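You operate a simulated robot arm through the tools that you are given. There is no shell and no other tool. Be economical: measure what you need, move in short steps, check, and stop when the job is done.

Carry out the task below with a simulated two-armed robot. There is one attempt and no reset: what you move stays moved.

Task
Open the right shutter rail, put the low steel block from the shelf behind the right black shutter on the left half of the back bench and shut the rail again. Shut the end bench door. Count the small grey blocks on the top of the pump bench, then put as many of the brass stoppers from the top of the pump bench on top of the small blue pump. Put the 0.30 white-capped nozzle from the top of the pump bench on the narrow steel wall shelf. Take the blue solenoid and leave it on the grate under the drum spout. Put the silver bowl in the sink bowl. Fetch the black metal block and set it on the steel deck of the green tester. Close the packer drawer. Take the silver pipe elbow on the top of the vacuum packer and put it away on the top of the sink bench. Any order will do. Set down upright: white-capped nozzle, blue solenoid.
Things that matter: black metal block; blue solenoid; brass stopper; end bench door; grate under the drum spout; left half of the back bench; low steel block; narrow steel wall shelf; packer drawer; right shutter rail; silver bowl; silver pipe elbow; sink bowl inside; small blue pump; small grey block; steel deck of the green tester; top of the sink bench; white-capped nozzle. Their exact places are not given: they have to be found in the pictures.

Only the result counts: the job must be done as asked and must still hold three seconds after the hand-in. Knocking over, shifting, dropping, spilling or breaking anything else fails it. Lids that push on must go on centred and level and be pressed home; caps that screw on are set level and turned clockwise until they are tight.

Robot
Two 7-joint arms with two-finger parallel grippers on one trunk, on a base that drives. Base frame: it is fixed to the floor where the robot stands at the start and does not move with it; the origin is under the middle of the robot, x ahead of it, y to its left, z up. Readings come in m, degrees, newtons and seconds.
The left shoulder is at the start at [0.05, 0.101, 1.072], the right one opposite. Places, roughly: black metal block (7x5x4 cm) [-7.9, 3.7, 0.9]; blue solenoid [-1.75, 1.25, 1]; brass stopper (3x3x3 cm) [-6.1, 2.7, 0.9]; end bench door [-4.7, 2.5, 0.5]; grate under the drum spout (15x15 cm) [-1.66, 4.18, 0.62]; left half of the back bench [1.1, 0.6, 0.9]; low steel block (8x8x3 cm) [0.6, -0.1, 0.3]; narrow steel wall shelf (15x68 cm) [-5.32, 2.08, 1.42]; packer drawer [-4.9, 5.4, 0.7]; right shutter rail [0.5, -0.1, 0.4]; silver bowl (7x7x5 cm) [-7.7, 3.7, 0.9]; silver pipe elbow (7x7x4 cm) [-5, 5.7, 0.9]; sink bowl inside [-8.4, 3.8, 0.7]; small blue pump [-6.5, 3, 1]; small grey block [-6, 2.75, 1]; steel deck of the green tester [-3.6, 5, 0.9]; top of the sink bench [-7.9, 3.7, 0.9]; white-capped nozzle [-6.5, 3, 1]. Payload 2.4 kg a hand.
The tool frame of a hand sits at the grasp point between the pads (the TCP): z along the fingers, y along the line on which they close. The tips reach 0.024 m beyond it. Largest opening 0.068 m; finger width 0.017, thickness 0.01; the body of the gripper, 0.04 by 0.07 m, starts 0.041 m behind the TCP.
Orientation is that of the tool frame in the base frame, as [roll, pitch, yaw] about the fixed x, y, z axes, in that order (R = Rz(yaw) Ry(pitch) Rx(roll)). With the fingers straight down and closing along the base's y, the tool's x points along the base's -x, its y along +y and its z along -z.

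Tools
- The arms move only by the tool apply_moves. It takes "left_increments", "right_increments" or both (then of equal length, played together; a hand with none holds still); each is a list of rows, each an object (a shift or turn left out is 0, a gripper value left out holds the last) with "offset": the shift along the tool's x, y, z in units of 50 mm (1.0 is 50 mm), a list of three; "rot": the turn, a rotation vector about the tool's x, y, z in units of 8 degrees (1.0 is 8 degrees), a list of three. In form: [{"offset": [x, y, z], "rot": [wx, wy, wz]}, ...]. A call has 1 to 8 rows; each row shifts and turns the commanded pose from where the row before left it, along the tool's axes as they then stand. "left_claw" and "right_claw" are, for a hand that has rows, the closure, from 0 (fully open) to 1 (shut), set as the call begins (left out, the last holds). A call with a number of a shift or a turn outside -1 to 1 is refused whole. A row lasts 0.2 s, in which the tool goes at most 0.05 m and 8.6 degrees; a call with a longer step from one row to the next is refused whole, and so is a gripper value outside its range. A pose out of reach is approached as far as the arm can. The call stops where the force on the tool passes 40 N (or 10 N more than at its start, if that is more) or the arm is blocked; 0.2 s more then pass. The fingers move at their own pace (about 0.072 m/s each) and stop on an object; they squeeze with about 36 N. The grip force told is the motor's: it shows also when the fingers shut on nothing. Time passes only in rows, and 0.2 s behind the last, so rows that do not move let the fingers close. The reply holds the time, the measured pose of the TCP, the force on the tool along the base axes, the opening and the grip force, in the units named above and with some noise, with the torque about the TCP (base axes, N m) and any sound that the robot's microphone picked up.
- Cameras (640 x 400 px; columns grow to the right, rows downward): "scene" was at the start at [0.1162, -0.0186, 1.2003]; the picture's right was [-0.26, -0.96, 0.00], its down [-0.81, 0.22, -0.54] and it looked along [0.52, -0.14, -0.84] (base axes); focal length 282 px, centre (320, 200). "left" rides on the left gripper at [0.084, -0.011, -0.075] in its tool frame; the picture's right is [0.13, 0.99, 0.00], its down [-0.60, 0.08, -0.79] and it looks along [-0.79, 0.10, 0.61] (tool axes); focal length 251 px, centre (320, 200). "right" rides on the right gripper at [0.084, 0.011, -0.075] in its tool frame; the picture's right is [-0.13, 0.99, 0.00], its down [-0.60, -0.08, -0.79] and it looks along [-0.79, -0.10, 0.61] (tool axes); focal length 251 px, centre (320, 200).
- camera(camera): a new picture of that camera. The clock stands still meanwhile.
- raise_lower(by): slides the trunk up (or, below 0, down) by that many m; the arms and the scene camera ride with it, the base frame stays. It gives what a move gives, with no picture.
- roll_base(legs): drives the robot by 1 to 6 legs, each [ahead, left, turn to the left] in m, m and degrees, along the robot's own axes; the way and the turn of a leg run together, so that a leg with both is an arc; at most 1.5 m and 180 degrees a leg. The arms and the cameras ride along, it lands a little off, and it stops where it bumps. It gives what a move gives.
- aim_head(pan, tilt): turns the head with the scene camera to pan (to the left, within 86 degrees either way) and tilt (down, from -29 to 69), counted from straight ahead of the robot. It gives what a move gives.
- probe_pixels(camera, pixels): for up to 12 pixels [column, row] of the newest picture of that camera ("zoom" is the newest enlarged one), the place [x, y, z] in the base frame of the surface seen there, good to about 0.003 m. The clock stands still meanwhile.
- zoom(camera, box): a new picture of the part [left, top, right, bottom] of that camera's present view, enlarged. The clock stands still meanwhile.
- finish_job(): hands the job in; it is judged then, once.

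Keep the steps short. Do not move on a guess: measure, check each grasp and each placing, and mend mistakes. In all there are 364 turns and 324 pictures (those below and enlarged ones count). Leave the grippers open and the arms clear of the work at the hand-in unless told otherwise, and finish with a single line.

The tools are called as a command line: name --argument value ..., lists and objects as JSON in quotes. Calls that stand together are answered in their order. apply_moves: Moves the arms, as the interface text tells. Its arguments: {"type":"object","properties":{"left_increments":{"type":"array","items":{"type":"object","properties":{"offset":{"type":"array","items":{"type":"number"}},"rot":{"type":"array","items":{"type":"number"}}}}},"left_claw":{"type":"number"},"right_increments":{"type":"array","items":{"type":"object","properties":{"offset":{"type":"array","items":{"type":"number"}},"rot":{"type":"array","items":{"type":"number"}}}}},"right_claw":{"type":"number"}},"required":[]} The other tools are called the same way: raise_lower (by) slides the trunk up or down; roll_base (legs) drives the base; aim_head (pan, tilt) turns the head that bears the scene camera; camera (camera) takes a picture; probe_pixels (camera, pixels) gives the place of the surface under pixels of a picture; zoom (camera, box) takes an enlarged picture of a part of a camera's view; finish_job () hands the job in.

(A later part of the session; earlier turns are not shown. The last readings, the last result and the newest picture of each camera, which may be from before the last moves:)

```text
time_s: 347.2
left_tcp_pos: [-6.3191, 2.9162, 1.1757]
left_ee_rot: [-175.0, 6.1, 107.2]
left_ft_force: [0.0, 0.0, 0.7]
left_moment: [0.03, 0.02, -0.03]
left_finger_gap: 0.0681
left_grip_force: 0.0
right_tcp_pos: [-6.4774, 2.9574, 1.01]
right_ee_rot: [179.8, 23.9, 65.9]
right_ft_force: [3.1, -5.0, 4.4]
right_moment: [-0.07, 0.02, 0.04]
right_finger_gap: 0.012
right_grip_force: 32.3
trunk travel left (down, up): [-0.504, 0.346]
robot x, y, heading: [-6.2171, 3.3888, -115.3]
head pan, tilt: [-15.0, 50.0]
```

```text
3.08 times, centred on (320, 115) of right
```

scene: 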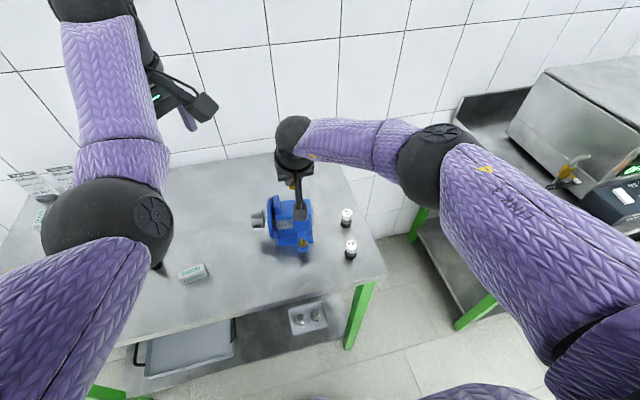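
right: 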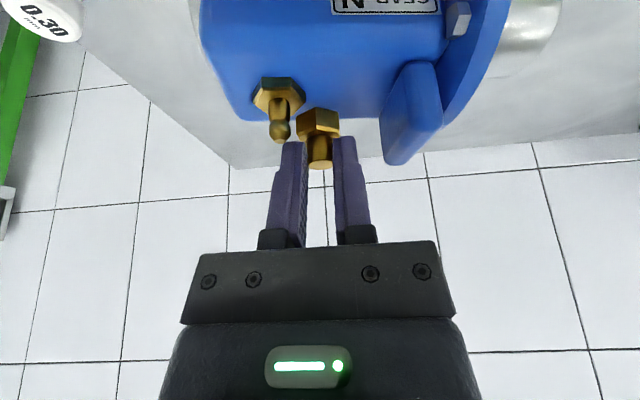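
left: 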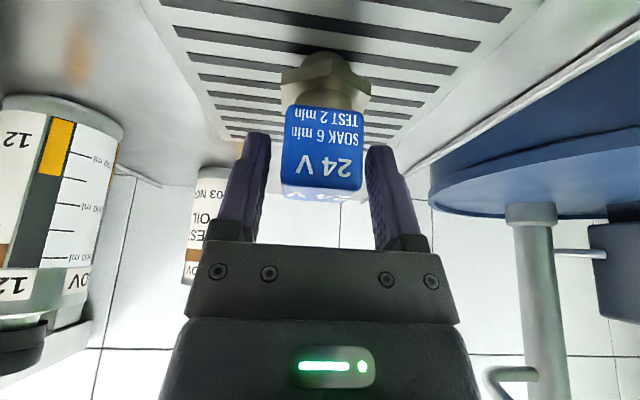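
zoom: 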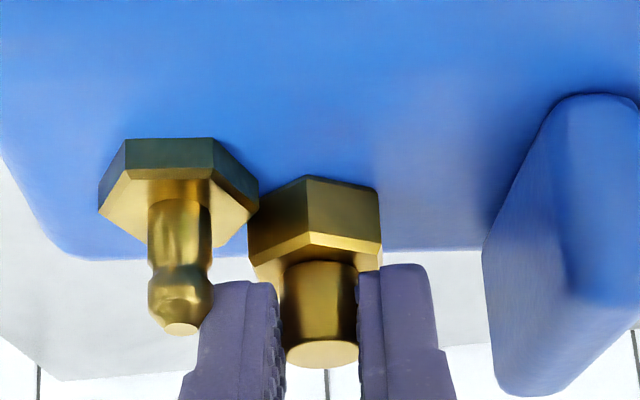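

Side-touching the fitting's hex; shift 2 mm away (+s) and lower 2 mm.

apply_moves --right_increments '[{"offset": [0, 0.05, 0]}, {}]'

raise_lower --by -0.003

```text
time_s: 347.8
left_tcp_pos: [-6.3206, 2.9162, 1.1737]
left_ee_rot: [-175.1, 6.0, 107.2]
left_ft_force: [0.3, -0.3, 0.0]
left_moment: [-0.03, 0.0, 0.01]
left_finger_gap: 0.068
left_grip_force: 0.0
right_tcp_pos: [-6.4754, 2.9563, 1.0104]
right_ee_rot: [179.9, 23.8, 65.9]
right_ft_force: [-0.6, 0.3, 2.8]
right_moment: [-0.02, 0.07, -0.05]
right_finger_gap: 0.012
right_grip_force: 33.3
trunk travel left (down, up): [-0.504, 0.346]
robot x, y, heading: [-6.2162, 3.391, -115.1]
head pan, tilt: [-15.0, 50.0]
```

```text
time_s: 348.3
left_tcp_pos: [-6.3199, 2.917, 1.1719]
left_ee_rot: [-175.0, 6.0, 107.2]
left_ft_force: [0.2, -0.3, -0.2]
left_moment: [0.01, 0.02, 0.02]
left_finger_gap: 0.0683
left_grip_force: 0.2
right_tcp_pos: [-6.4767, 2.958, 1.0087]
right_ee_rot: [179.9, 24.1, 65.9]
right_ft_force: [-5.0, -1.6, 23.9]
right_moment: [-0.33, 0.37, -0.07]
right_finger_gap: 0.0122
right_grip_force: 33.0
trunk travel left (down, up): [-0.501, 0.349]
robot x, y, heading: [-6.2153, 3.3913, -115.4]
head pan, tilt: [-15.0, 50.0]
```

Firmly on the top now (24 N). Open slightly (gap ~18 mm) and withdraw along the tool axis.

apply_moves --right_increments '[{}, {}, {"offset": [0, 0, -0.3]}, {"offset": [0, 0, -0.5]}, {"offset": [0, 0, -0.6]}]' --right_claw 0.72

camera --camera "right"

```text
time_s: 349.5
left_tcp_pos: [-6.3212, 2.9172, 1.1713]
left_ee_rot: [-175.1, 5.9, 107.2]
left_ft_force: [0.6, 0.4, 0.3]
left_moment: [-0.03, 0.0, -0.01]
left_finger_gap: 0.0679
left_grip_force: 0.1
right_tcp_pos: [-6.4631, 2.9839, 1.0706]
right_ee_rot: [179.8, 23.8, 65.9]
right_ft_force: [0.3, 1.1, 0.3]
right_moment: [-0.01, 0.02, 0.01]
right_finger_gap: 0.0189
right_grip_force: 0.1
trunk travel left (down, up): [-0.501, 0.349]
robot x, y, heading: [-6.2159, 3.3874, -115.2]
head pan, tilt: [-15.0, 50.0]
```

```text
178 pictures are left
```

right: 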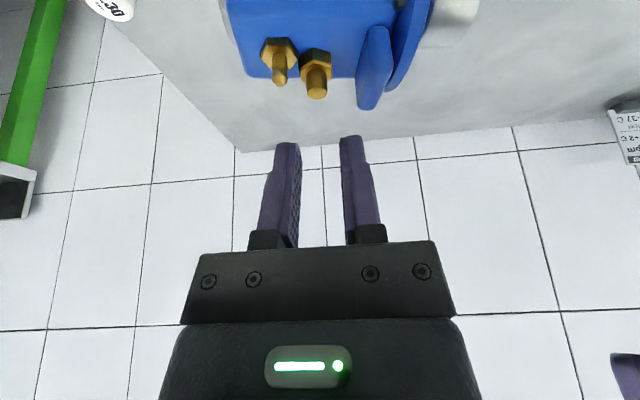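

Stopper stands on the pump top. Zoom to record positions for the next two.

zoom --camera "right" --box '[220, 0, 430, 120]'

probe_pixels --camera "zoom" --pixels '[[292, 300], [290, 170], [248, 215], [340, 210], [165, 215], [180, 275], [400, 250], [460, 100], [440, 110], [380, 100], [300, 60], [470, 340]]'

```text
3.05 times, centred on (325, 60) of right
```

zoom: 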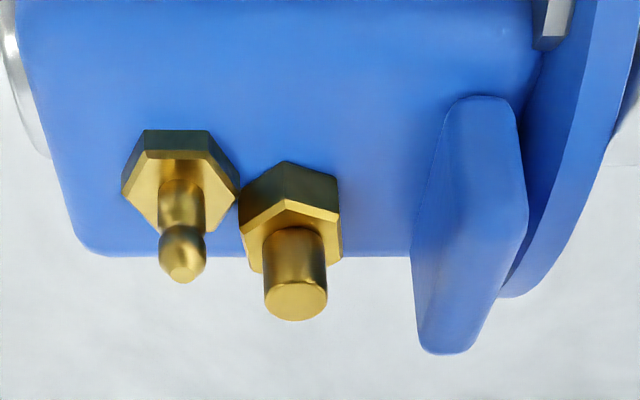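

```text
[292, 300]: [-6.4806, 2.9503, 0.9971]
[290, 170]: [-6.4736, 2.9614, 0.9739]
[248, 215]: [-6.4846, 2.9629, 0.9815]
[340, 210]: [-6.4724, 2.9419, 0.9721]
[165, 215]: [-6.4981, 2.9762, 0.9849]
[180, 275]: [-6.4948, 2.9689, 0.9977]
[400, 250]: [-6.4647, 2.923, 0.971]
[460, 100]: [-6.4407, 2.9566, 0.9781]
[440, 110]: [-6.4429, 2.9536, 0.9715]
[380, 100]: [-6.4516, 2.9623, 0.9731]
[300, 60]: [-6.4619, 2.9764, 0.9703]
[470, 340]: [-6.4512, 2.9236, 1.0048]
```

Recorded. A is at (-7.1206,-0.0375). The tab extends back too, so the next spots are C1(-7.1015,-0.012) and C2(-7.1245,-0.0105). Fetch the next stopper (s -6.588, t -0.058): raise, drive left 0.53 m.

raise_lower --by 0.04

roll_base --legs '[[0.045, 0.53, 0]]'

camera --camera "right"

```text
time_s: 350.3
left_tcp_pos: [-6.32, 2.9163, 1.2127]
left_ee_rot: [-175.1, 6.1, 107.3]
left_ft_force: [0.3, 0.0, -0.6]
left_moment: [0.0, 0.02, 0.01]
left_finger_gap: 0.0679
left_grip_force: 0.0
right_tcp_pos: [-6.4642, 2.9823, 1.1111]
right_ee_rot: [179.7, 23.7, 65.9]
right_ft_force: [-1.1, 0.1, 0.0]
right_moment: [-0.02, 0.0, -0.04]
right_finger_gap: 0.019
right_grip_force: 0.2
trunk travel left (down, up): [-0.541, 0.309]
robot x, y, heading: [-6.2164, 3.3886, -115.4]
head pan, tilt: [-15.0, 50.0]
```

```text
time_s: 353.4
left_tcp_pos: [-5.8488, 2.6483, 1.2115]
left_ee_rot: [-175.0, 6.0, 107.4]
left_ft_force: [0.3, 0.4, 0.3]
left_moment: [0.01, -0.01, -0.01]
left_finger_gap: 0.0681
left_grip_force: 0.1
right_tcp_pos: [-5.9921, 2.7122, 1.1106]
right_ee_rot: [179.8, 23.8, 66.3]
right_ft_force: [-0.2, -0.3, -0.1]
right_moment: [0.03, 0.0, 0.01]
right_finger_gap: 0.0188
right_grip_force: 0.0
trunk travel left (down, up): [-0.541, 0.309]
robot x, y, heading: [-5.7476, 3.1238, -114.8]
head pan, tilt: [-15.0, 50.0]
```

```text
176 pictures are left
```

right: 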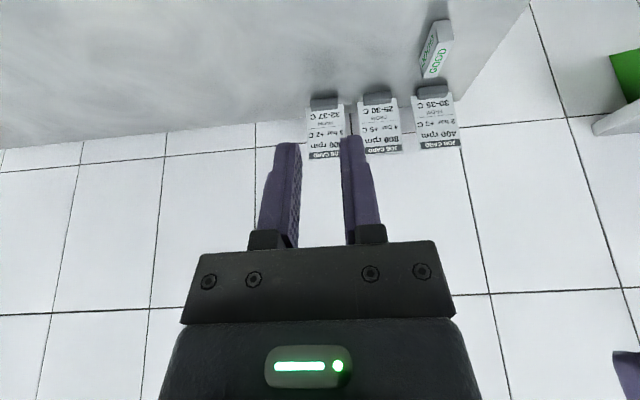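

Adjust 1 cm, open to half, lower to z 0.93 and look.

apply_moves --right_increments '[{"offset": [-0.05, -0.19, 0.024]}, {}]' --right_claw 0.5

raise_lower --by -0.18

camera --camera "right"

```text
time_s: 354.1
left_tcp_pos: [-5.8488, 2.6457, 1.2114]
left_ee_rot: [-175.1, 6.0, 107.6]
left_ft_force: [-0.3, -0.6, -0.1]
left_moment: [0.01, 0.01, -0.05]
left_finger_gap: 0.0681
left_grip_force: 0.0
right_tcp_pos: [-6.0037, 2.7134, 1.1105]
right_ee_rot: [179.8, 23.8, 66.2]
right_ft_force: [0.0, -0.4, -0.1]
right_moment: [0.02, -0.06, -0.01]
right_finger_gap: 0.0339
right_grip_force: 0.1
trunk travel left (down, up): [-0.541, 0.309]
robot x, y, heading: [-5.7489, 3.1207, -115.0]
head pan, tilt: [-15.0, 50.0]
```

```text
time_s: 356.1
left_tcp_pos: [-5.8498, 2.6448, 1.0282]
left_ee_rot: [-175.5, 5.6, 107.4]
left_ft_force: [0.4, 0.1, -0.2]
left_moment: [0.02, 0.0, -0.01]
left_finger_gap: 0.068
left_grip_force: 0.0
right_tcp_pos: [-6.0031, 2.7147, 0.93]
right_ee_rot: [179.7, 23.9, 66.3]
right_ft_force: [0.5, 0.0, -1.2]
right_moment: [-0.01, 0.01, -0.02]
right_finger_gap: 0.0339
right_grip_force: 0.0
trunk travel left (down, up): [-0.361, 0.489]
robot x, y, heading: [-5.7487, 3.1205, -115.0]
head pan, tilt: [-15.0, 50.0]
```

```text
175 pictures are left
```

right: 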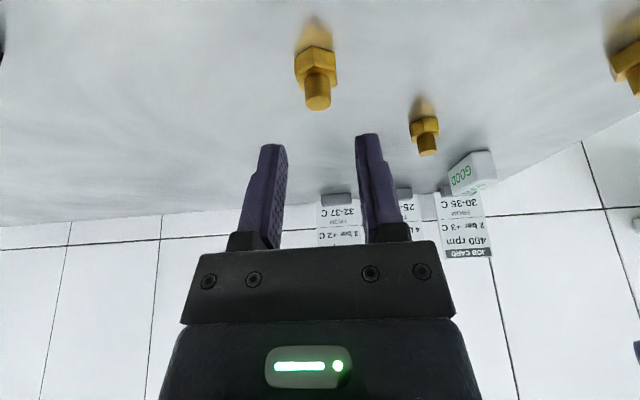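

Same alignment as before. Lower 0.032, close and lift.

raise_lower --by -0.032

apply_moves --right_increments '[{}, {}, {}]' --right_claw 1

raise_lower --by 0.21

camera --camera "right"

```text
time_s: 356.8
left_tcp_pos: [-5.8508, 2.6431, 0.9915]
left_ee_rot: [-175.8, 5.2, 107.4]
left_ft_force: [0.1, -0.1, -0.4]
left_moment: [0.01, 0.01, 0.0]
left_finger_gap: 0.0681
left_grip_force: 0.1
right_tcp_pos: [-6.0037, 2.7141, 0.8986]
right_ee_rot: [179.8, 23.9, 66.1]
right_ft_force: [-0.3, 0.1, 0.1]
right_moment: [-0.01, -0.02, 0.02]
right_finger_gap: 0.0338
right_grip_force: 0.1
trunk travel left (down, up): [-0.329, 0.521]
robot x, y, heading: [-5.7497, 3.1211, -114.9]
head pan, tilt: [-15.0, 50.0]
```

```text
time_s: 357.6
left_tcp_pos: [-5.8526, 2.6427, 0.9907]
left_ee_rot: [-175.8, 5.1, 107.4]
left_ft_force: [-1.0, -0.4, 0.0]
left_moment: [0.01, 0.02, 0.02]
left_finger_gap: 0.0677
left_grip_force: 0.0
right_tcp_pos: [-6.0033, 2.7126, 0.8981]
right_ee_rot: [179.8, 23.8, 66.1]
right_ft_force: [0.2, -0.6, 1.5]
right_moment: [0.0, -0.01, 0.02]
right_finger_gap: 0.0122
right_grip_force: 32.3
trunk travel left (down, up): [-0.329, 0.521]
robot x, y, heading: [-5.7473, 3.119, -115.1]
head pan, tilt: [-15.0, 50.0]
```

```text
time_s: 359.9
left_tcp_pos: [-5.8509, 2.6423, 1.2006]
left_ee_rot: [-175.8, 5.0, 107.4]
left_ft_force: [-0.6, -0.1, -0.6]
left_moment: [0.02, 0.01, 0.0]
left_finger_gap: 0.0682
left_grip_force: 0.2
right_tcp_pos: [-6.0018, 2.7133, 1.1079]
right_ee_rot: [179.8, 23.9, 66.2]
right_ft_force: [0.2, -0.2, -1.5]
right_moment: [0.01, 0.0, -0.01]
right_finger_gap: 0.0123
right_grip_force: 32.6
trunk travel left (down, up): [-0.539, 0.311]
robot x, y, heading: [-5.7435, 3.1204, -114.9]
head pan, tilt: [-15.0, 50.0]
```

```text
174 pictures are left
```

right: 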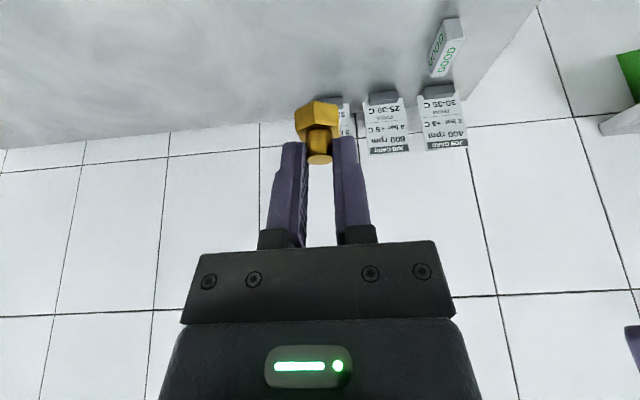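

Held. Drive right 0.515 and back 0.045 to spot C1.

roll_base --legs '[[-0.048, -0.513, 0]]'

raise_lower --by -0.06

camera --camera "right"

probe_pixels --camera "right" --pixels '[[316, 105], [298, 120], [335, 120]]'

```text
time_s: 362.8
left_tcp_pos: [-6.2911, 2.8997, 1.1997]
left_ee_rot: [-175.9, 5.1, 107.1]
left_ft_force: [0.0, 0.1, -0.6]
left_moment: [0.0, 0.0, -0.04]
left_finger_gap: 0.068
left_grip_force: 0.0
right_tcp_pos: [-6.443, 2.9731, 1.1086]
right_ee_rot: [179.8, 23.8, 65.9]
right_ft_force: [-0.2, 0.4, -0.4]
right_moment: [-0.02, -0.01, -0.02]
right_finger_gap: 0.012
right_grip_force: 32.6
trunk travel left (down, up): [-0.539, 0.311]
robot x, y, heading: [-6.1817, 3.3775, -115.2]
head pan, tilt: [-15.0, 50.0]
```

```text
time_s: 363.8
left_tcp_pos: [-6.2893, 2.8996, 1.1392]
left_ee_rot: [-175.8, 5.3, 107.2]
left_ft_force: [0.0, 0.5, -0.1]
left_moment: [-0.02, 0.05, -0.07]
left_finger_gap: 0.0679
left_grip_force: 0.2
right_tcp_pos: [-6.442, 2.972, 1.0494]
right_ee_rot: [179.9, 24.0, 65.9]
right_ft_force: [-0.4, 0.2, 0.2]
right_moment: [0.02, 0.03, -0.01]
right_finger_gap: 0.0121
right_grip_force: 32.9
trunk travel left (down, up): [-0.479, 0.371]
robot x, y, heading: [-6.184, 3.3788, -115.3]
head pan, tilt: [-15.0, 50.0]
```

```text
173 pictures are left
```

right: 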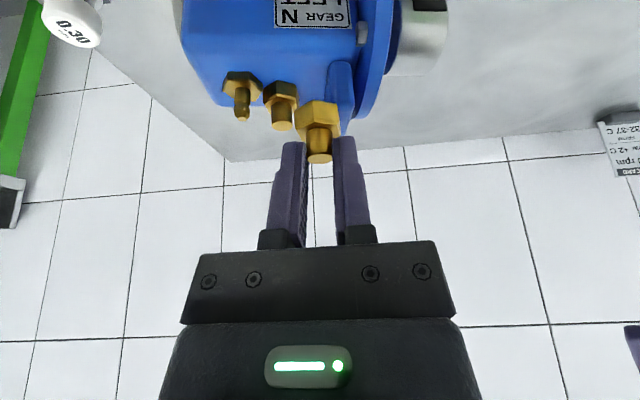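

```text
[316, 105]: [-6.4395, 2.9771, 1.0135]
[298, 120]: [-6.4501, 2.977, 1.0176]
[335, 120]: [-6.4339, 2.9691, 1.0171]
```

Stopper centre is at (-7.095,-0.007). Shift 7 mm right (−s), 5 mm forward, lower 0.03.

apply_moves --right_increments '[{"offset": [-0.09, -0.135, 0.04]}]'

raise_lower --by -0.029

zoom --camera "right" --box '[210, 40, 430, 180]'

probe_pixels --camera "zoom" --pixels '[[312, 180], [270, 210], [350, 205], [300, 140], [215, 190], [370, 150]]'

```text
time_s: 364.2
left_tcp_pos: [-6.2908, 2.9007, 1.1408]
left_ee_rot: [-175.8, 5.2, 107.1]
left_ft_force: [-0.1, 0.1, -0.6]
left_moment: [0.01, 0.04, -0.01]
left_finger_gap: 0.0681
left_grip_force: 0.0
right_tcp_pos: [-6.45, 2.9717, 1.0496]
right_ee_rot: [179.8, 23.8, 65.8]
right_ft_force: [0.2, -0.1, 0.0]
right_moment: [-0.01, -0.01, 0.0]
right_finger_gap: 0.0122
right_grip_force: 32.2
trunk travel left (down, up): [-0.479, 0.371]
robot x, y, heading: [-6.1858, 3.376, -115.3]
head pan, tilt: [-15.0, 50.0]
```

```text
time_s: 364.9
left_tcp_pos: [-6.2906, 2.9026, 1.1106]
left_ee_rot: [-175.8, 5.0, 106.9]
left_ft_force: [-0.3, 1.2, 0.4]
left_moment: [0.01, 0.01, 0.01]
left_finger_gap: 0.0677
left_grip_force: 0.1
right_tcp_pos: [-6.4506, 2.9687, 1.026]
right_ee_rot: [179.2, 25.0, 65.7]
right_ft_force: [1.6, 2.1, 13.8]
right_moment: [-0.1, -0.19, 0.03]
right_finger_gap: 0.0121
right_grip_force: 32.5
trunk travel left (down, up): [-0.45, 0.4]
robot x, y, heading: [-6.1814, 3.3791, -115.3]
head pan, tilt: [-15.0, 50.0]
stopped: the force on the tool passed its limit at 48 N (the readings are from after the stop); the commanded pose is now the measured one
```

```text
2.86 times, centred on (320, 110) of right
```

zoom: 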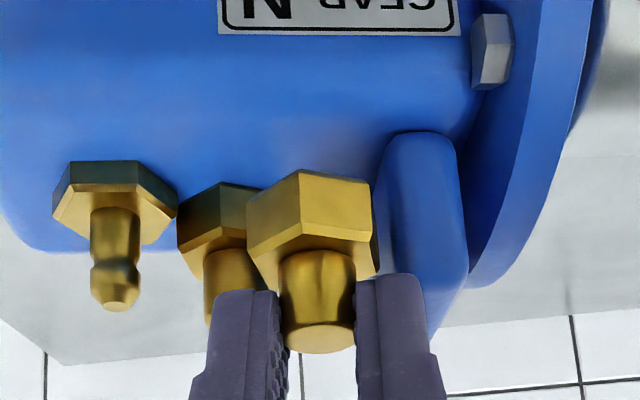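

```text
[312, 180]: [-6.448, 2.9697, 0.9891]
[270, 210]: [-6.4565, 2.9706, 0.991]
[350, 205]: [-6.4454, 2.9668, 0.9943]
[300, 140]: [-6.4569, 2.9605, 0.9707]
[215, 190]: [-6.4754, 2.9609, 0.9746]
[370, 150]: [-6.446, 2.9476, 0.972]
```

The right fingertip lands on the pump's tab. I raise 5 cm and yaw the tool 45° so the fingers avoid the tab.

raise_lower --by 0.05

apply_moves --right_increments '[{"rot": [-0.38, 0, -0.857]}, {"rot": [-0.38, 0, -0.857]}, {"rot": [-0.38, 0, -0.857]}, {"rot": [-0.38, 0, -0.857]}, {"rot": [-0.38, 0, -0.857]}, {"rot": [-0.38, 0, -0.857]}]'

camera --camera "right"

probe_pixels --camera "right" --pixels '[[316, 105], [298, 120], [335, 120], [316, 128]]'

```text
time_s: 365.8
left_tcp_pos: [-6.29, 2.8993, 1.1607]
left_ee_rot: [-175.9, 5.0, 107.1]
left_ft_force: [0.2, -0.5, 0.0]
left_moment: [-0.03, 0.02, -0.02]
left_finger_gap: 0.0682
left_grip_force: 0.1
right_tcp_pos: [-6.4516, 2.9676, 1.0746]
right_ee_rot: [179.4, 24.5, 65.7]
right_ft_force: [-0.4, 0.4, -0.9]
right_moment: [-0.01, -0.01, 0.0]
right_finger_gap: 0.012
right_grip_force: 32.6
trunk travel left (down, up): [-0.5, 0.35]
robot x, y, heading: [-6.1834, 3.3828, -115.1]
head pan, tilt: [-15.0, 50.0]
```

```text
time_s: 367.2
left_tcp_pos: [-6.2915, 2.8999, 1.1607]
left_ee_rot: [-175.8, 5.1, 107.1]
left_ft_force: [-0.2, -0.7, -0.2]
left_moment: [0.0, -0.01, -0.01]
left_finger_gap: 0.0681
left_grip_force: 0.0
right_tcp_pos: [-6.4499, 2.9674, 1.0756]
right_ee_rot: [179.9, 24.8, 99.7]
right_ft_force: [-0.4, -0.2, 0.7]
right_moment: [-0.03, 0.01, 0.02]
right_finger_gap: 0.0122
right_grip_force: 32.6
right hand out of reach, approached as far as the arm can: row 5, 6
trunk travel left (down, up): [-0.5, 0.35]
robot x, y, heading: [-6.1842, 3.3805, -115.6]
head pan, tilt: [-15.0, 50.0]
```

```text
171 pictures are left
```

right: 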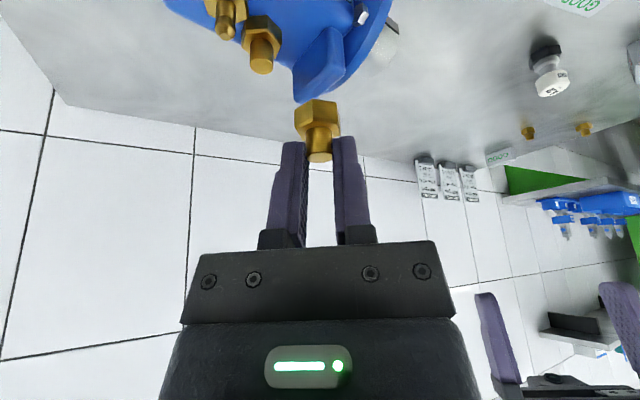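

```text
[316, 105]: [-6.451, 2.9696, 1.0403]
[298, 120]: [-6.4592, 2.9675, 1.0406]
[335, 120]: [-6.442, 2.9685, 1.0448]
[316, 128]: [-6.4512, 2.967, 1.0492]
```

Yawed 34°. Adjust to C1 and lower 0.058.

apply_moves --right_increments '[{"offset": [0.134, -0.082, -0.062]}]'

raise_lower --by -0.058

zoom --camera "right" --box '[180, 10, 420, 180]'

probe_pixels --camera "zoom" --pixels '[[310, 225], [275, 255], [350, 250], [180, 160], [260, 200], [400, 200], [420, 130]]'

```text
time_s: 367.6
left_tcp_pos: [-6.291, 2.8999, 1.1615]
left_ee_rot: [-175.9, 5.1, 107.1]
left_ft_force: [0.5, -0.4, 0.1]
left_moment: [-0.02, 0.0, 0.01]
left_finger_gap: 0.0681
left_grip_force: 0.0
right_tcp_pos: [-6.4561, 2.9735, 1.0753]
right_ee_rot: [-180.0, 24.8, 99.6]
right_ft_force: [-0.6, -0.1, 0.7]
right_moment: [-0.02, 0.0, 0.01]
right_finger_gap: 0.0121
right_grip_force: 32.4
trunk travel left (down, up): [-0.5, 0.35]
robot x, y, heading: [-6.1836, 3.3815, -115.4]
head pan, tilt: [-15.0, 50.0]
```

```text
time_s: 368.6
left_tcp_pos: [-6.2912, 2.9008, 1.103]
left_ee_rot: [-175.8, 5.0, 107.1]
left_ft_force: [0.0, 0.5, 0.0]
left_moment: [0.0, 0.0, -0.01]
left_finger_gap: 0.0682
left_grip_force: 0.1
right_tcp_pos: [-6.4573, 2.9736, 1.0184]
right_ee_rot: [180.0, 24.7, 99.7]
right_ft_force: [0.6, -0.1, -1.0]
right_moment: [-0.01, -0.01, -0.03]
right_finger_gap: 0.0121
right_grip_force: 32.5
trunk travel left (down, up): [-0.442, 0.408]
robot x, y, heading: [-6.1872, 3.3766, -115.3]
head pan, tilt: [-15.0, 50.0]
```

```text
2.35 times, centred on (300, 95) of right
```

zoom: 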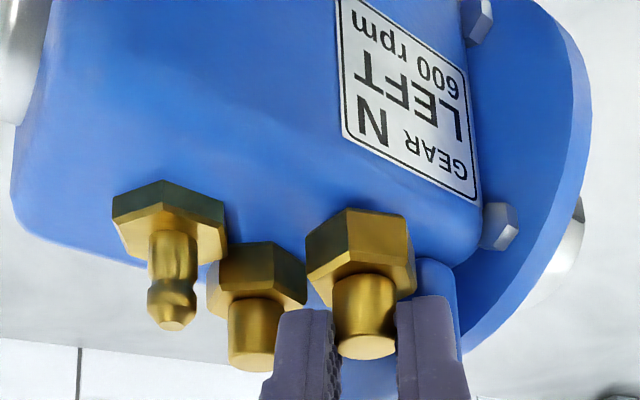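

```text
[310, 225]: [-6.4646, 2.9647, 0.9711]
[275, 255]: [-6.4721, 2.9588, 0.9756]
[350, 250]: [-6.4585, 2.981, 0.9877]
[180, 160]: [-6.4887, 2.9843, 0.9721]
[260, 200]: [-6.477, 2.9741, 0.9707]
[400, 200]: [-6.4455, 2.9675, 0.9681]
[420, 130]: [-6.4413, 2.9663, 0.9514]
```

Center at (-7.1065,-0.0094): move 4 mm along the tool's forward, then lower 8 mm to contact.

apply_moves --right_increments '[{"offset": [-0.076, 0.016, 0.035]}]'

raise_lower --by -0.008

zoom --camera "right" --box '[180, 10, 420, 180]'

```text
time_s: 369.0
left_tcp_pos: [-6.291, 2.9006, 1.1046]
left_ee_rot: [-176.0, 5.1, 107.0]
left_ft_force: [0.5, -0.1, -0.6]
left_moment: [0.0, -0.03, 0.06]
left_finger_gap: 0.0682
left_grip_force: 0.0
right_tcp_pos: [-6.455, 2.9706, 1.0175]
right_ee_rot: [179.9, 24.8, 99.6]
right_ft_force: [-1.3, 0.8, 0.4]
right_moment: [0.0, -0.05, 0.03]
right_finger_gap: 0.0122
right_grip_force: 33.1
trunk travel left (down, up): [-0.442, 0.408]
robot x, y, heading: [-6.183, 3.376, -115.1]
head pan, tilt: [-15.0, 50.0]
```

```text
time_s: 369.6
left_tcp_pos: [-6.2906, 2.9021, 1.0958]
left_ee_rot: [-175.8, 5.2, 107.0]
left_ft_force: [0.8, -0.3, 0.7]
left_moment: [-0.03, -0.01, 0.01]
left_finger_gap: 0.0679
left_grip_force: 0.1
right_tcp_pos: [-6.4544, 2.9712, 1.011]
right_ee_rot: [-179.9, 25.2, 99.8]
right_ft_force: [-0.4, -3.5, 21.1]
right_moment: [-0.06, -0.13, -0.06]
right_finger_gap: 0.0122
right_grip_force: 32.7
trunk travel left (down, up): [-0.434, 0.416]
robot x, y, heading: [-6.1852, 3.3814, -115.4]
head pan, tilt: [-15.0, 50.0]
```

```text
2.35 times, centred on (300, 95) of right
```

zoom: 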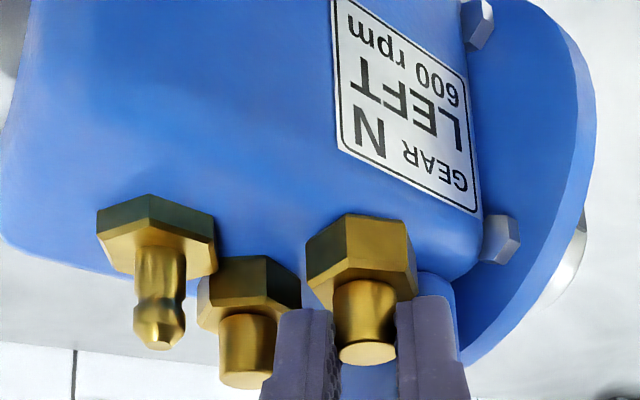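

On the surface (21 N). Open to ~18 mm and withdraw along the tool axis.

apply_moves --right_increments '[{}, {}, {"offset": [0, 0, -0.3]}, {"offset": [0, 0, -0.5]}, {"offset": [0, 0, -0.6]}]' --right_claw 0.73

zoom --camera "right" --box '[180, 0, 420, 150]'

probe_pixels --camera "zoom" --pixels '[[325, 180], [215, 225], [130, 200], [295, 110], [250, 150], [210, 100]]'

```text
time_s: 370.8
left_tcp_pos: [-6.2904, 2.9, 1.0945]
left_ee_rot: [-175.9, 5.1, 106.9]
left_ft_force: [-0.5, 0.2, 0.1]
left_moment: [-0.03, 0.0, 0.0]
left_finger_gap: 0.0678
left_grip_force: 0.0
right_tcp_pos: [-6.4609, 2.9974, 1.0705]
right_ee_rot: [180.0, 24.7, 99.7]
right_ft_force: [0.5, 0.4, 0.0]
right_moment: [0.03, 0.01, 0.02]
right_finger_gap: 0.0184
right_grip_force: 0.0
trunk travel left (down, up): [-0.434, 0.416]
robot x, y, heading: [-6.1838, 3.379, -115.5]
head pan, tilt: [-15.0, 50.0]
```

```text
2.67 times, centred on (300, 75) of right
```

zoom: 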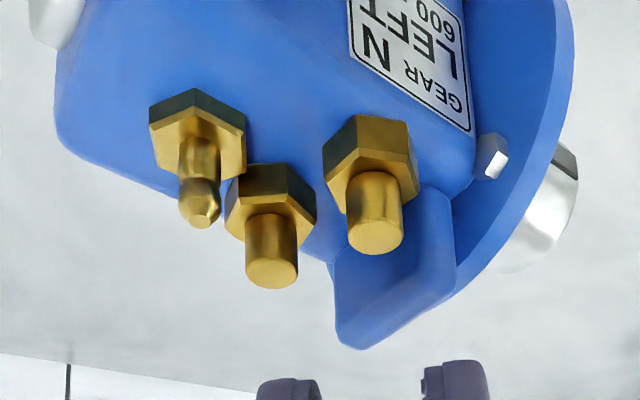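

```text
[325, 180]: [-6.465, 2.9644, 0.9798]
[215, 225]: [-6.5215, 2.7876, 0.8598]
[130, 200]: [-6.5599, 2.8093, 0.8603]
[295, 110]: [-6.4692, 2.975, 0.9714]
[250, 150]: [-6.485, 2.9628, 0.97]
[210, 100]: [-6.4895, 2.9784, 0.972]
```

Two stand. The third goes to C2≈(-7.125,-0.008) between the fitting and C1, in front. Fetch stopper 1 (s -6.41, t -0.08) with the same hand yaw: raise, drive left 0.7 m, ahead 0.08.

raise_lower --by 0.05

apply_moves --left_increments '[{"offset": [0, 0, -0.9]}, {"offset": [0, 0, -0.9]}]'

roll_base --legs '[[0.06, 0.7, 0]]'

camera --camera "right"

```text
time_s: 371.7
left_tcp_pos: [-6.2908, 2.9006, 1.1453]
left_ee_rot: [-175.8, 5.0, 107.1]
left_ft_force: [-0.6, -0.8, -0.1]
left_moment: [0.04, 0.03, -0.02]
left_finger_gap: 0.0679
left_grip_force: 0.0
right_tcp_pos: [-6.4603, 2.9991, 1.1216]
right_ee_rot: [180.0, 24.7, 99.7]
right_ft_force: [0.2, 0.6, -0.1]
right_moment: [0.02, -0.04, 0.0]
right_finger_gap: 0.0184
right_grip_force: 0.1
trunk travel left (down, up): [-0.484, 0.366]
robot x, y, heading: [-6.1854, 3.3813, -115.5]
head pan, tilt: [-15.0, 50.0]
```

```text
time_s: 372.3
left_tcp_pos: [-6.2872, 2.9081, 1.2335]
left_ee_rot: [-175.7, 5.1, 107.1]
left_ft_force: [-0.5, 0.4, 0.6]
left_moment: [0.01, -0.04, -0.01]
left_finger_gap: 0.0679
left_grip_force: 0.1
right_tcp_pos: [-6.4601, 2.9979, 1.122]
right_ee_rot: [-180.0, 24.8, 99.7]
right_ft_force: [-0.1, 0.5, -0.2]
right_moment: [-0.02, 0.02, 0.03]
right_finger_gap: 0.0185
right_grip_force: 0.0
trunk travel left (down, up): [-0.484, 0.366]
robot x, y, heading: [-6.1856, 3.3802, -115.3]
head pan, tilt: [-15.0, 50.0]
```

```text
time_s: 376.1
left_tcp_pos: [-5.6826, 2.559, 1.2332]
left_ee_rot: [-175.8, 5.2, 107.2]
left_ft_force: [0.1, -0.4, -0.1]
left_moment: [0.01, 0.0, -0.03]
left_finger_gap: 0.0678
left_grip_force: 0.0
right_tcp_pos: [-5.8558, 2.6487, 1.1225]
right_ee_rot: [179.9, 24.9, 100.0]
right_ft_force: [-1.0, -0.9, -0.1]
right_moment: [0.02, -0.03, -0.03]
right_finger_gap: 0.0185
right_grip_force: 0.1
trunk travel left (down, up): [-0.484, 0.366]
robot x, y, heading: [-5.5824, 3.0301, -115.0]
head pan, tilt: [-15.0, 50.0]
```

```text
167 pictures are left
```

right: 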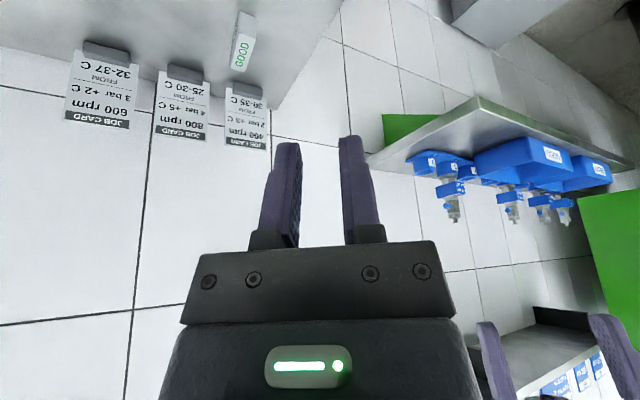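

Adjust 2.8 cm forward, open to half, lower to z≈0.96 and look.

apply_moves --right_increments '[{"offset": [-0.5, -0.06, 0.23]}, {}]' --right_claw 0.5

raise_lower --by -0.165

camera --camera "right"

```text
time_s: 376.7
left_tcp_pos: [-5.6827, 2.5596, 1.234]
left_ee_rot: [-175.9, 5.1, 107.2]
left_ft_force: [-0.3, -0.7, -0.1]
left_moment: [0.02, 0.04, -0.04]
left_finger_gap: 0.0679
left_grip_force: 0.1
right_tcp_pos: [-5.8542, 2.6217, 1.1218]
right_ee_rot: [-180.0, 24.8, 99.9]
right_ft_force: [-0.8, -0.3, -0.4]
right_moment: [0.0, -0.02, 0.01]
right_finger_gap: 0.0341
right_grip_force: 0.0
trunk travel left (down, up): [-0.484, 0.366]
robot x, y, heading: [-5.5823, 3.0313, -115.1]
head pan, tilt: [-15.0, 50.0]
```

```text
time_s: 378.6
left_tcp_pos: [-5.688, 2.5471, 1.0395]
left_ee_rot: [-178.4, 2.5, 107.2]
left_ft_force: [-0.5, 0.5, -0.7]
left_moment: [0.0, 0.01, 0.01]
left_finger_gap: 0.068
left_grip_force: 0.1
right_tcp_pos: [-5.8532, 2.6206, 0.9578]
right_ee_rot: [179.9, 24.9, 99.9]
right_ft_force: [0.2, -0.4, 0.4]
right_moment: [-0.01, -0.03, 0.03]
right_finger_gap: 0.0341
right_grip_force: 0.1
trunk travel left (down, up): [-0.319, 0.531]
robot x, y, heading: [-5.5791, 3.0273, -115.0]
head pan, tilt: [-15.0, 50.0]
```

```text
166 pictures are left
```

right: 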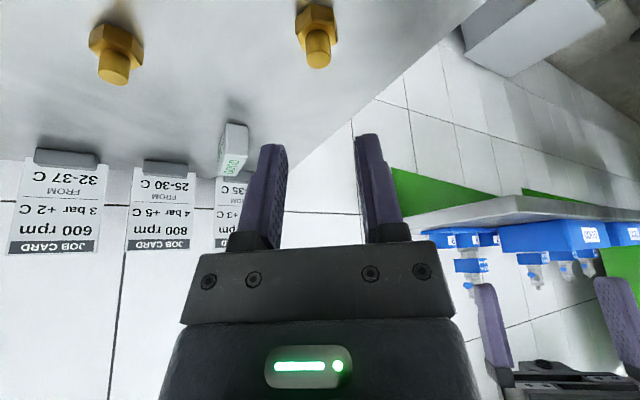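

probe_pixels --camera "right" --pixels '[[318, 60], [312, 45], [324, 45], [318, 28]]'

```text
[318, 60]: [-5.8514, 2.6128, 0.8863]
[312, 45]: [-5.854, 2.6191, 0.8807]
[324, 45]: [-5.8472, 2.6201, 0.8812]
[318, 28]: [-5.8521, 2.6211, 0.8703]
```

Aligned within 1 mm. Lower 0.06, close, lift.

raise_lower --by -0.0595

apply_moves --right_increments '[{}, {}, {}]' --right_claw 1

raise_lower --by 0.22

camera --camera "right"

```text
time_s: 379.6
left_tcp_pos: [-5.6902, 2.5403, 0.9656]
left_ee_rot: [-179.6, 0.9, 107.1]
left_ft_force: [0.1, 0.6, -0.5]
left_moment: [-0.01, -0.05, 0.0]
left_finger_gap: 0.0678
left_grip_force: 0.0
right_tcp_pos: [-5.8543, 2.6222, 0.8988]
right_ee_rot: [-179.9, 25.0, 99.9]
right_ft_force: [-0.8, 0.2, 0.6]
right_moment: [0.01, -0.03, 0.05]
right_finger_gap: 0.0339
right_grip_force: 0.1
trunk travel left (down, up): [-0.259, 0.59]
robot x, y, heading: [-5.5808, 3.0302, -115.2]
head pan, tilt: [-15.0, 50.0]
```

```text
time_s: 380.4
left_tcp_pos: [-5.6911, 2.5409, 0.9654]
left_ee_rot: [-179.6, 1.0, 107.2]
left_ft_force: [-0.3, -0.6, 0.2]
left_moment: [-0.03, 0.02, 0.02]
left_finger_gap: 0.068
left_grip_force: 0.1
right_tcp_pos: [-5.8544, 2.6213, 0.8982]
right_ee_rot: [-179.9, 24.8, 100.1]
right_ft_force: [-0.5, -0.3, -0.2]
right_moment: [-0.03, -0.01, -0.01]
right_finger_gap: 0.0122
right_grip_force: 32.6
trunk travel left (down, up): [-0.259, 0.59]
robot x, y, heading: [-5.582, 3.0241, -115.0]
head pan, tilt: [-15.0, 50.0]
```

```text
time_s: 382.7
left_tcp_pos: [-5.6891, 2.5436, 1.1981]
left_ee_rot: [-178.6, 2.0, 107.1]
left_ft_force: [0.0, 0.3, 0.4]
left_moment: [-0.04, 0.01, -0.01]
left_finger_gap: 0.0681
left_grip_force: 0.1
right_tcp_pos: [-5.8535, 2.6218, 1.1178]
right_ee_rot: [-180.0, 24.8, 99.9]
right_ft_force: [0.9, -0.7, -0.4]
right_moment: [0.01, 0.03, 0.02]
right_finger_gap: 0.0121
right_grip_force: 32.4
trunk travel left (down, up): [-0.479, 0.37]
robot x, y, heading: [-5.5824, 3.0282, -114.8]
head pan, tilt: [-15.0, 50.0]
```

```text
165 pictures are left
```

right: 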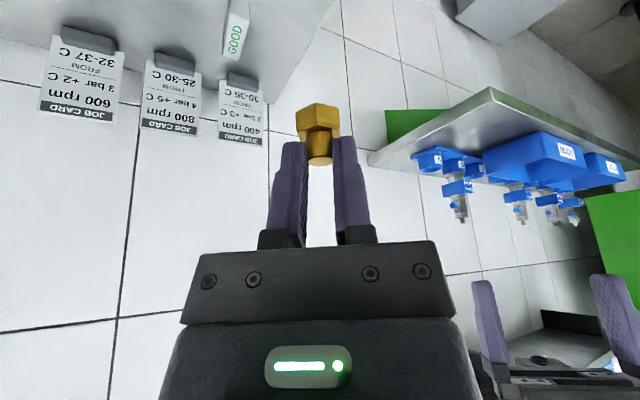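

Held. Drive back to the pump (right 0.715, back 0.08).

roll_base --legs '[[-0.085, -0.712, 0]]'

raise_lower --by -0.06

zoom --camera "right" --box '[180, 0, 420, 150]'

```text
time_s: 386.7
left_tcp_pos: [-6.3043, 2.9293, 1.1989]
left_ee_rot: [-178.6, 2.1, 106.3]
left_ft_force: [0.2, -0.4, -0.2]
left_moment: [-0.02, 0.0, 0.0]
left_finger_gap: 0.068
left_grip_force: 0.0
right_tcp_pos: [-6.4671, 3.0086, 1.1182]
right_ee_rot: [179.9, 24.8, 99.1]
right_ft_force: [0.0, 0.4, -0.1]
right_moment: [0.0, 0.02, 0.0]
right_finger_gap: 0.0122
right_grip_force: 32.4
trunk travel left (down, up): [-0.479, 0.37]
robot x, y, heading: [-6.1907, 3.4156, -115.9]
head pan, tilt: [-15.0, 50.0]
```

```text
time_s: 387.7
left_tcp_pos: [-6.3021, 2.9301, 1.1382]
left_ee_rot: [-178.6, 2.1, 106.3]
left_ft_force: [-0.5, 0.2, -1.6]
left_moment: [-0.02, -0.01, 0.02]
left_finger_gap: 0.068
left_grip_force: 0.1
right_tcp_pos: [-6.467, 3.0083, 1.0585]
right_ee_rot: [-180.0, 24.9, 99.1]
right_ft_force: [0.3, 0.0, -0.3]
right_moment: [0.0, 0.01, 0.02]
right_finger_gap: 0.012
right_grip_force: 32.5
trunk travel left (down, up): [-0.419, 0.43]
robot x, y, heading: [-6.1892, 3.4124, -115.8]
head pan, tilt: [-15.0, 50.0]
```

```text
2.67 times, centred on (300, 75) of right
```

zoom: 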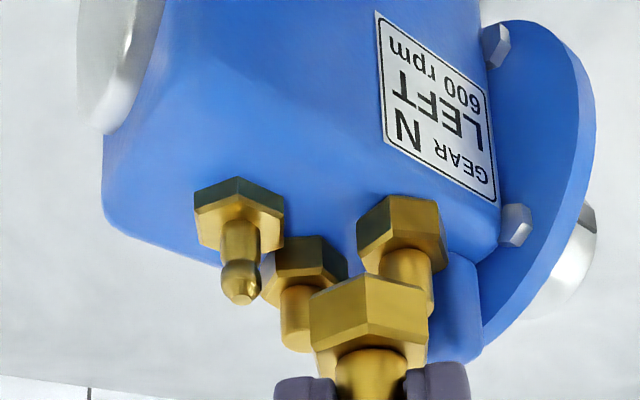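

probe_pixels --camera "zoom" --pixels '[[358, 235], [362, 215], [398, 200], [283, 230], [283, 212], [238, 182], [310, 250], [320, 200], [325, 150], [310, 170], [365, 280], [315, 330]]'

```text
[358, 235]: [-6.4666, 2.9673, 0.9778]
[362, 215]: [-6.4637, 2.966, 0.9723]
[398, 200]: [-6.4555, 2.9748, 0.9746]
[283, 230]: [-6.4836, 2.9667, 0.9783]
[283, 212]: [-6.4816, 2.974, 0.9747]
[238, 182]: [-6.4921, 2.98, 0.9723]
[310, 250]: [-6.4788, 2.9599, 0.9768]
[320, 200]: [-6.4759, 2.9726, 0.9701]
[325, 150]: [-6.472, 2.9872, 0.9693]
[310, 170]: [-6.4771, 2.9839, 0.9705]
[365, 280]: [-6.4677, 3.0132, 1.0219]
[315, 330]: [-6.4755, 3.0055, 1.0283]
```

Spot confirmed: C2=(-7.1255,-0.0075) has ≥2.5 cm to both neighbours. Move 21 mm forward, 11 mm sideways, lower 0.038.

apply_moves --right_increments '[{"offset": [-0.19, -0.108, 0.088]}, {"offset": [-0.19, -0.108, 0.088]}]'

raise_lower --by -0.038

zoom --camera "right" --box '[200, 30, 440, 180]'

probe_pixels --camera "zoom" --pixels '[[315, 205], [280, 235], [355, 235], [360, 160]]'

```text
time_s: 388.3
left_tcp_pos: [-6.3036, 2.9298, 1.138]
left_ee_rot: [-178.6, 2.0, 106.4]
left_ft_force: [-0.6, -0.8, -0.3]
left_moment: [-0.01, -0.01, 0.02]
left_finger_gap: 0.0679
left_grip_force: 0.0
right_tcp_pos: [-6.4717, 2.9971, 1.0574]
right_ee_rot: [179.9, 24.9, 99.1]
right_ft_force: [0.0, 0.2, -0.7]
right_moment: [-0.01, -0.01, -0.01]
right_finger_gap: 0.0118
right_grip_force: 32.0
right hand out of reach, approached as far as the arm can: row 2
trunk travel left (down, up): [-0.419, 0.43]
robot x, y, heading: [-6.188, 3.4127, -115.8]
head pan, tilt: [-15.0, 50.0]
```

```text
time_s: 389.1
left_tcp_pos: [-6.3041, 2.9291, 1.1002]
left_ee_rot: [-178.6, 2.2, 106.4]
left_ft_force: [0.2, -0.3, -0.6]
left_moment: [-0.03, -0.02, 0.0]
left_finger_gap: 0.0679
left_grip_force: 0.0
right_tcp_pos: [-6.4704, 2.9986, 1.0212]
right_ee_rot: [-180.0, 25.0, 99.0]
right_ft_force: [0.2, -0.3, -0.7]
right_moment: [0.01, 0.01, 0.0]
right_finger_gap: 0.0121
right_grip_force: 32.0
trunk travel left (down, up): [-0.381, 0.468]
robot x, y, heading: [-6.1888, 3.4132, -116.0]
head pan, tilt: [-15.0, 50.0]
```

```text
2.67 times, centred on (320, 105) of right
```

zoom: 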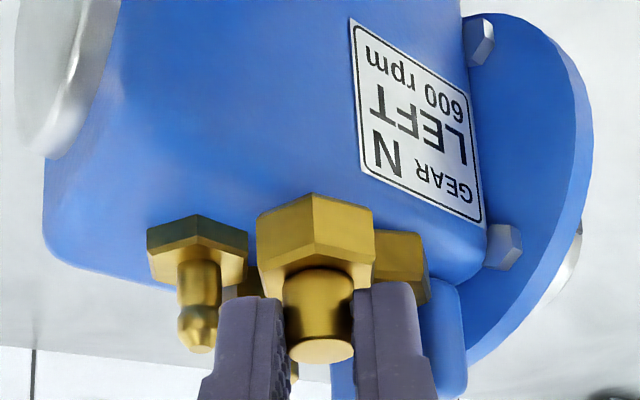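

```text
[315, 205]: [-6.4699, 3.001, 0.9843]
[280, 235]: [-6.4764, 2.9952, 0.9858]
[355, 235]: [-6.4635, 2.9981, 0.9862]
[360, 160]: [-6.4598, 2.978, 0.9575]
```

Reach-limited: still 11 mm short in t. Raise 1.5 cm, nudge the base ahead 0.012, recheck.

raise_lower --by 0.015

roll_base --legs '[[0.013, 0, 0]]'

zoom --camera "right" --box '[200, 30, 440, 180]'

probe_pixels --camera "zoom" --pixels '[[315, 205], [280, 235], [355, 235]]'

```text
time_s: 389.7
left_tcp_pos: [-6.3037, 2.9288, 1.1146]
left_ee_rot: [-178.7, 2.1, 106.2]
left_ft_force: [-1.3, -0.5, 0.0]
left_moment: [0.02, -0.02, -0.01]
left_finger_gap: 0.0678
left_grip_force: 0.1
right_tcp_pos: [-6.4705, 2.9975, 1.0348]
right_ee_rot: [179.9, 24.7, 99.1]
right_ft_force: [0.3, 0.7, 0.1]
right_moment: [-0.01, 0.01, 0.02]
right_finger_gap: 0.012
right_grip_force: 32.4
trunk travel left (down, up): [-0.396, 0.453]
robot x, y, heading: [-6.1899, 3.4113, -115.7]
head pan, tilt: [-15.0, 50.0]
```

```text
time_s: 390.5
left_tcp_pos: [-6.3084, 2.917, 1.1143]
left_ee_rot: [-178.6, 2.0, 106.3]
left_ft_force: [-1.2, -0.8, 0.4]
left_moment: [-0.01, -0.02, -0.01]
left_finger_gap: 0.0679
left_grip_force: 0.1
right_tcp_pos: [-6.4765, 2.9857, 1.034]
right_ee_rot: [180.0, 24.8, 99.1]
right_ft_force: [0.0, -0.7, -1.3]
right_moment: [-0.01, -0.03, -0.02]
right_finger_gap: 0.012
right_grip_force: 33.1
trunk travel left (down, up): [-0.396, 0.453]
robot x, y, heading: [-6.1987, 3.4031, -116.0]
head pan, tilt: [-15.0, 50.0]
```

```text
2.67 times, centred on (320, 105) of right
```

zoom: 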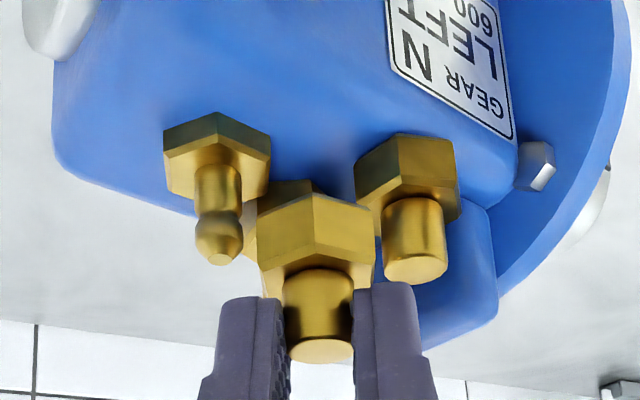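

```text
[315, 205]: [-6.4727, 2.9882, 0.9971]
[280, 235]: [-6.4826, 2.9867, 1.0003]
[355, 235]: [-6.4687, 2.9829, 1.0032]
```

Center (-7.1226,-0.0088). Nudge 2 mm away from C1 and lower 0.02.

apply_moves --right_increments '[{"offset": [0.03, -0.03, -0.013]}]'

raise_lower --by -0.019

zoom --camera "right" --box '[200, 30, 440, 180]'

```text
time_s: 390.9
left_tcp_pos: [-6.3078, 2.9178, 1.1158]
left_ee_rot: [-178.7, 2.0, 106.3]
left_ft_force: [-1.0, -0.2, 0.2]
left_moment: [-0.03, -0.03, -0.02]
left_finger_gap: 0.068
left_grip_force: 0.0
right_tcp_pos: [-6.4789, 2.9868, 1.0347]
right_ee_rot: [180.0, 24.8, 99.0]
right_ft_force: [-0.1, 0.6, -0.4]
right_moment: [-0.04, -0.02, 0.0]
right_finger_gap: 0.0124
right_grip_force: 32.6
trunk travel left (down, up): [-0.396, 0.453]
robot x, y, heading: [-6.1928, 3.4049, -115.8]
head pan, tilt: [-15.0, 50.0]
```

```text
time_s: 391.5
left_tcp_pos: [-6.3084, 2.9185, 1.0964]
left_ee_rot: [-178.5, 2.2, 106.3]
left_ft_force: [-0.5, 0.4, 0.5]
left_moment: [0.02, 0.03, -0.01]
left_finger_gap: 0.0679
left_grip_force: 0.0
right_tcp_pos: [-6.4784, 2.9869, 1.0167]
right_ee_rot: [-180.0, 25.1, 99.1]
right_ft_force: [-0.2, -2.7, 9.3]
right_moment: [-0.23, 0.1, 0.01]
right_finger_gap: 0.0122
right_grip_force: 32.9
trunk travel left (down, up): [-0.377, 0.472]
robot x, y, heading: [-6.1948, 3.4015, -115.4]
head pan, tilt: [-15.0, 50.0]
```

```text
2.67 times, centred on (320, 105) of right
```

zoom: 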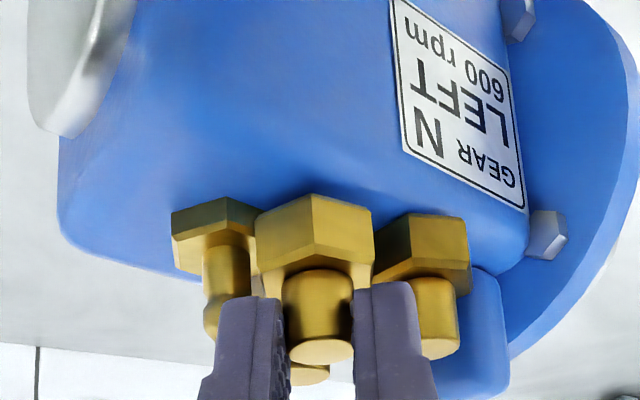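

Light contact 5 mm early. Press 3 mm more to see whether it yields.

raise_lower --by -0.003

zoom --camera "right" --box '[240, 70, 400, 170]'

```text
time_s: 392.1
left_tcp_pos: [-6.3074, 2.9178, 1.0935]
left_ee_rot: [-178.5, 2.1, 106.4]
left_ft_force: [0.0, 0.5, -0.4]
left_moment: [-0.01, 0.0, -0.01]
left_finger_gap: 0.0681
left_grip_force: 0.1
right_tcp_pos: [-6.4763, 2.9883, 1.0139]
right_ee_rot: [-180.0, 25.1, 99.3]
right_ft_force: [-1.0, -3.4, 24.7]
right_moment: [-0.46, 0.25, 0.03]
right_finger_gap: 0.0119
right_grip_force: 32.7
trunk travel left (down, up): [-0.374, 0.475]
robot x, y, heading: [-6.1945, 3.4012, -115.9]
head pan, tilt: [-15.0, 50.0]
```

```text
4.00 times, centred on (320, 120) of right
```

zoom: 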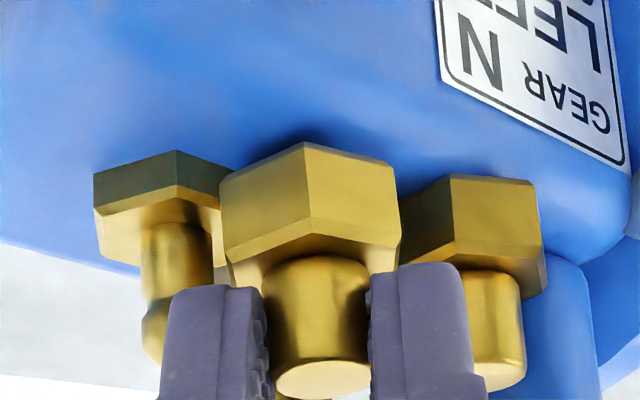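

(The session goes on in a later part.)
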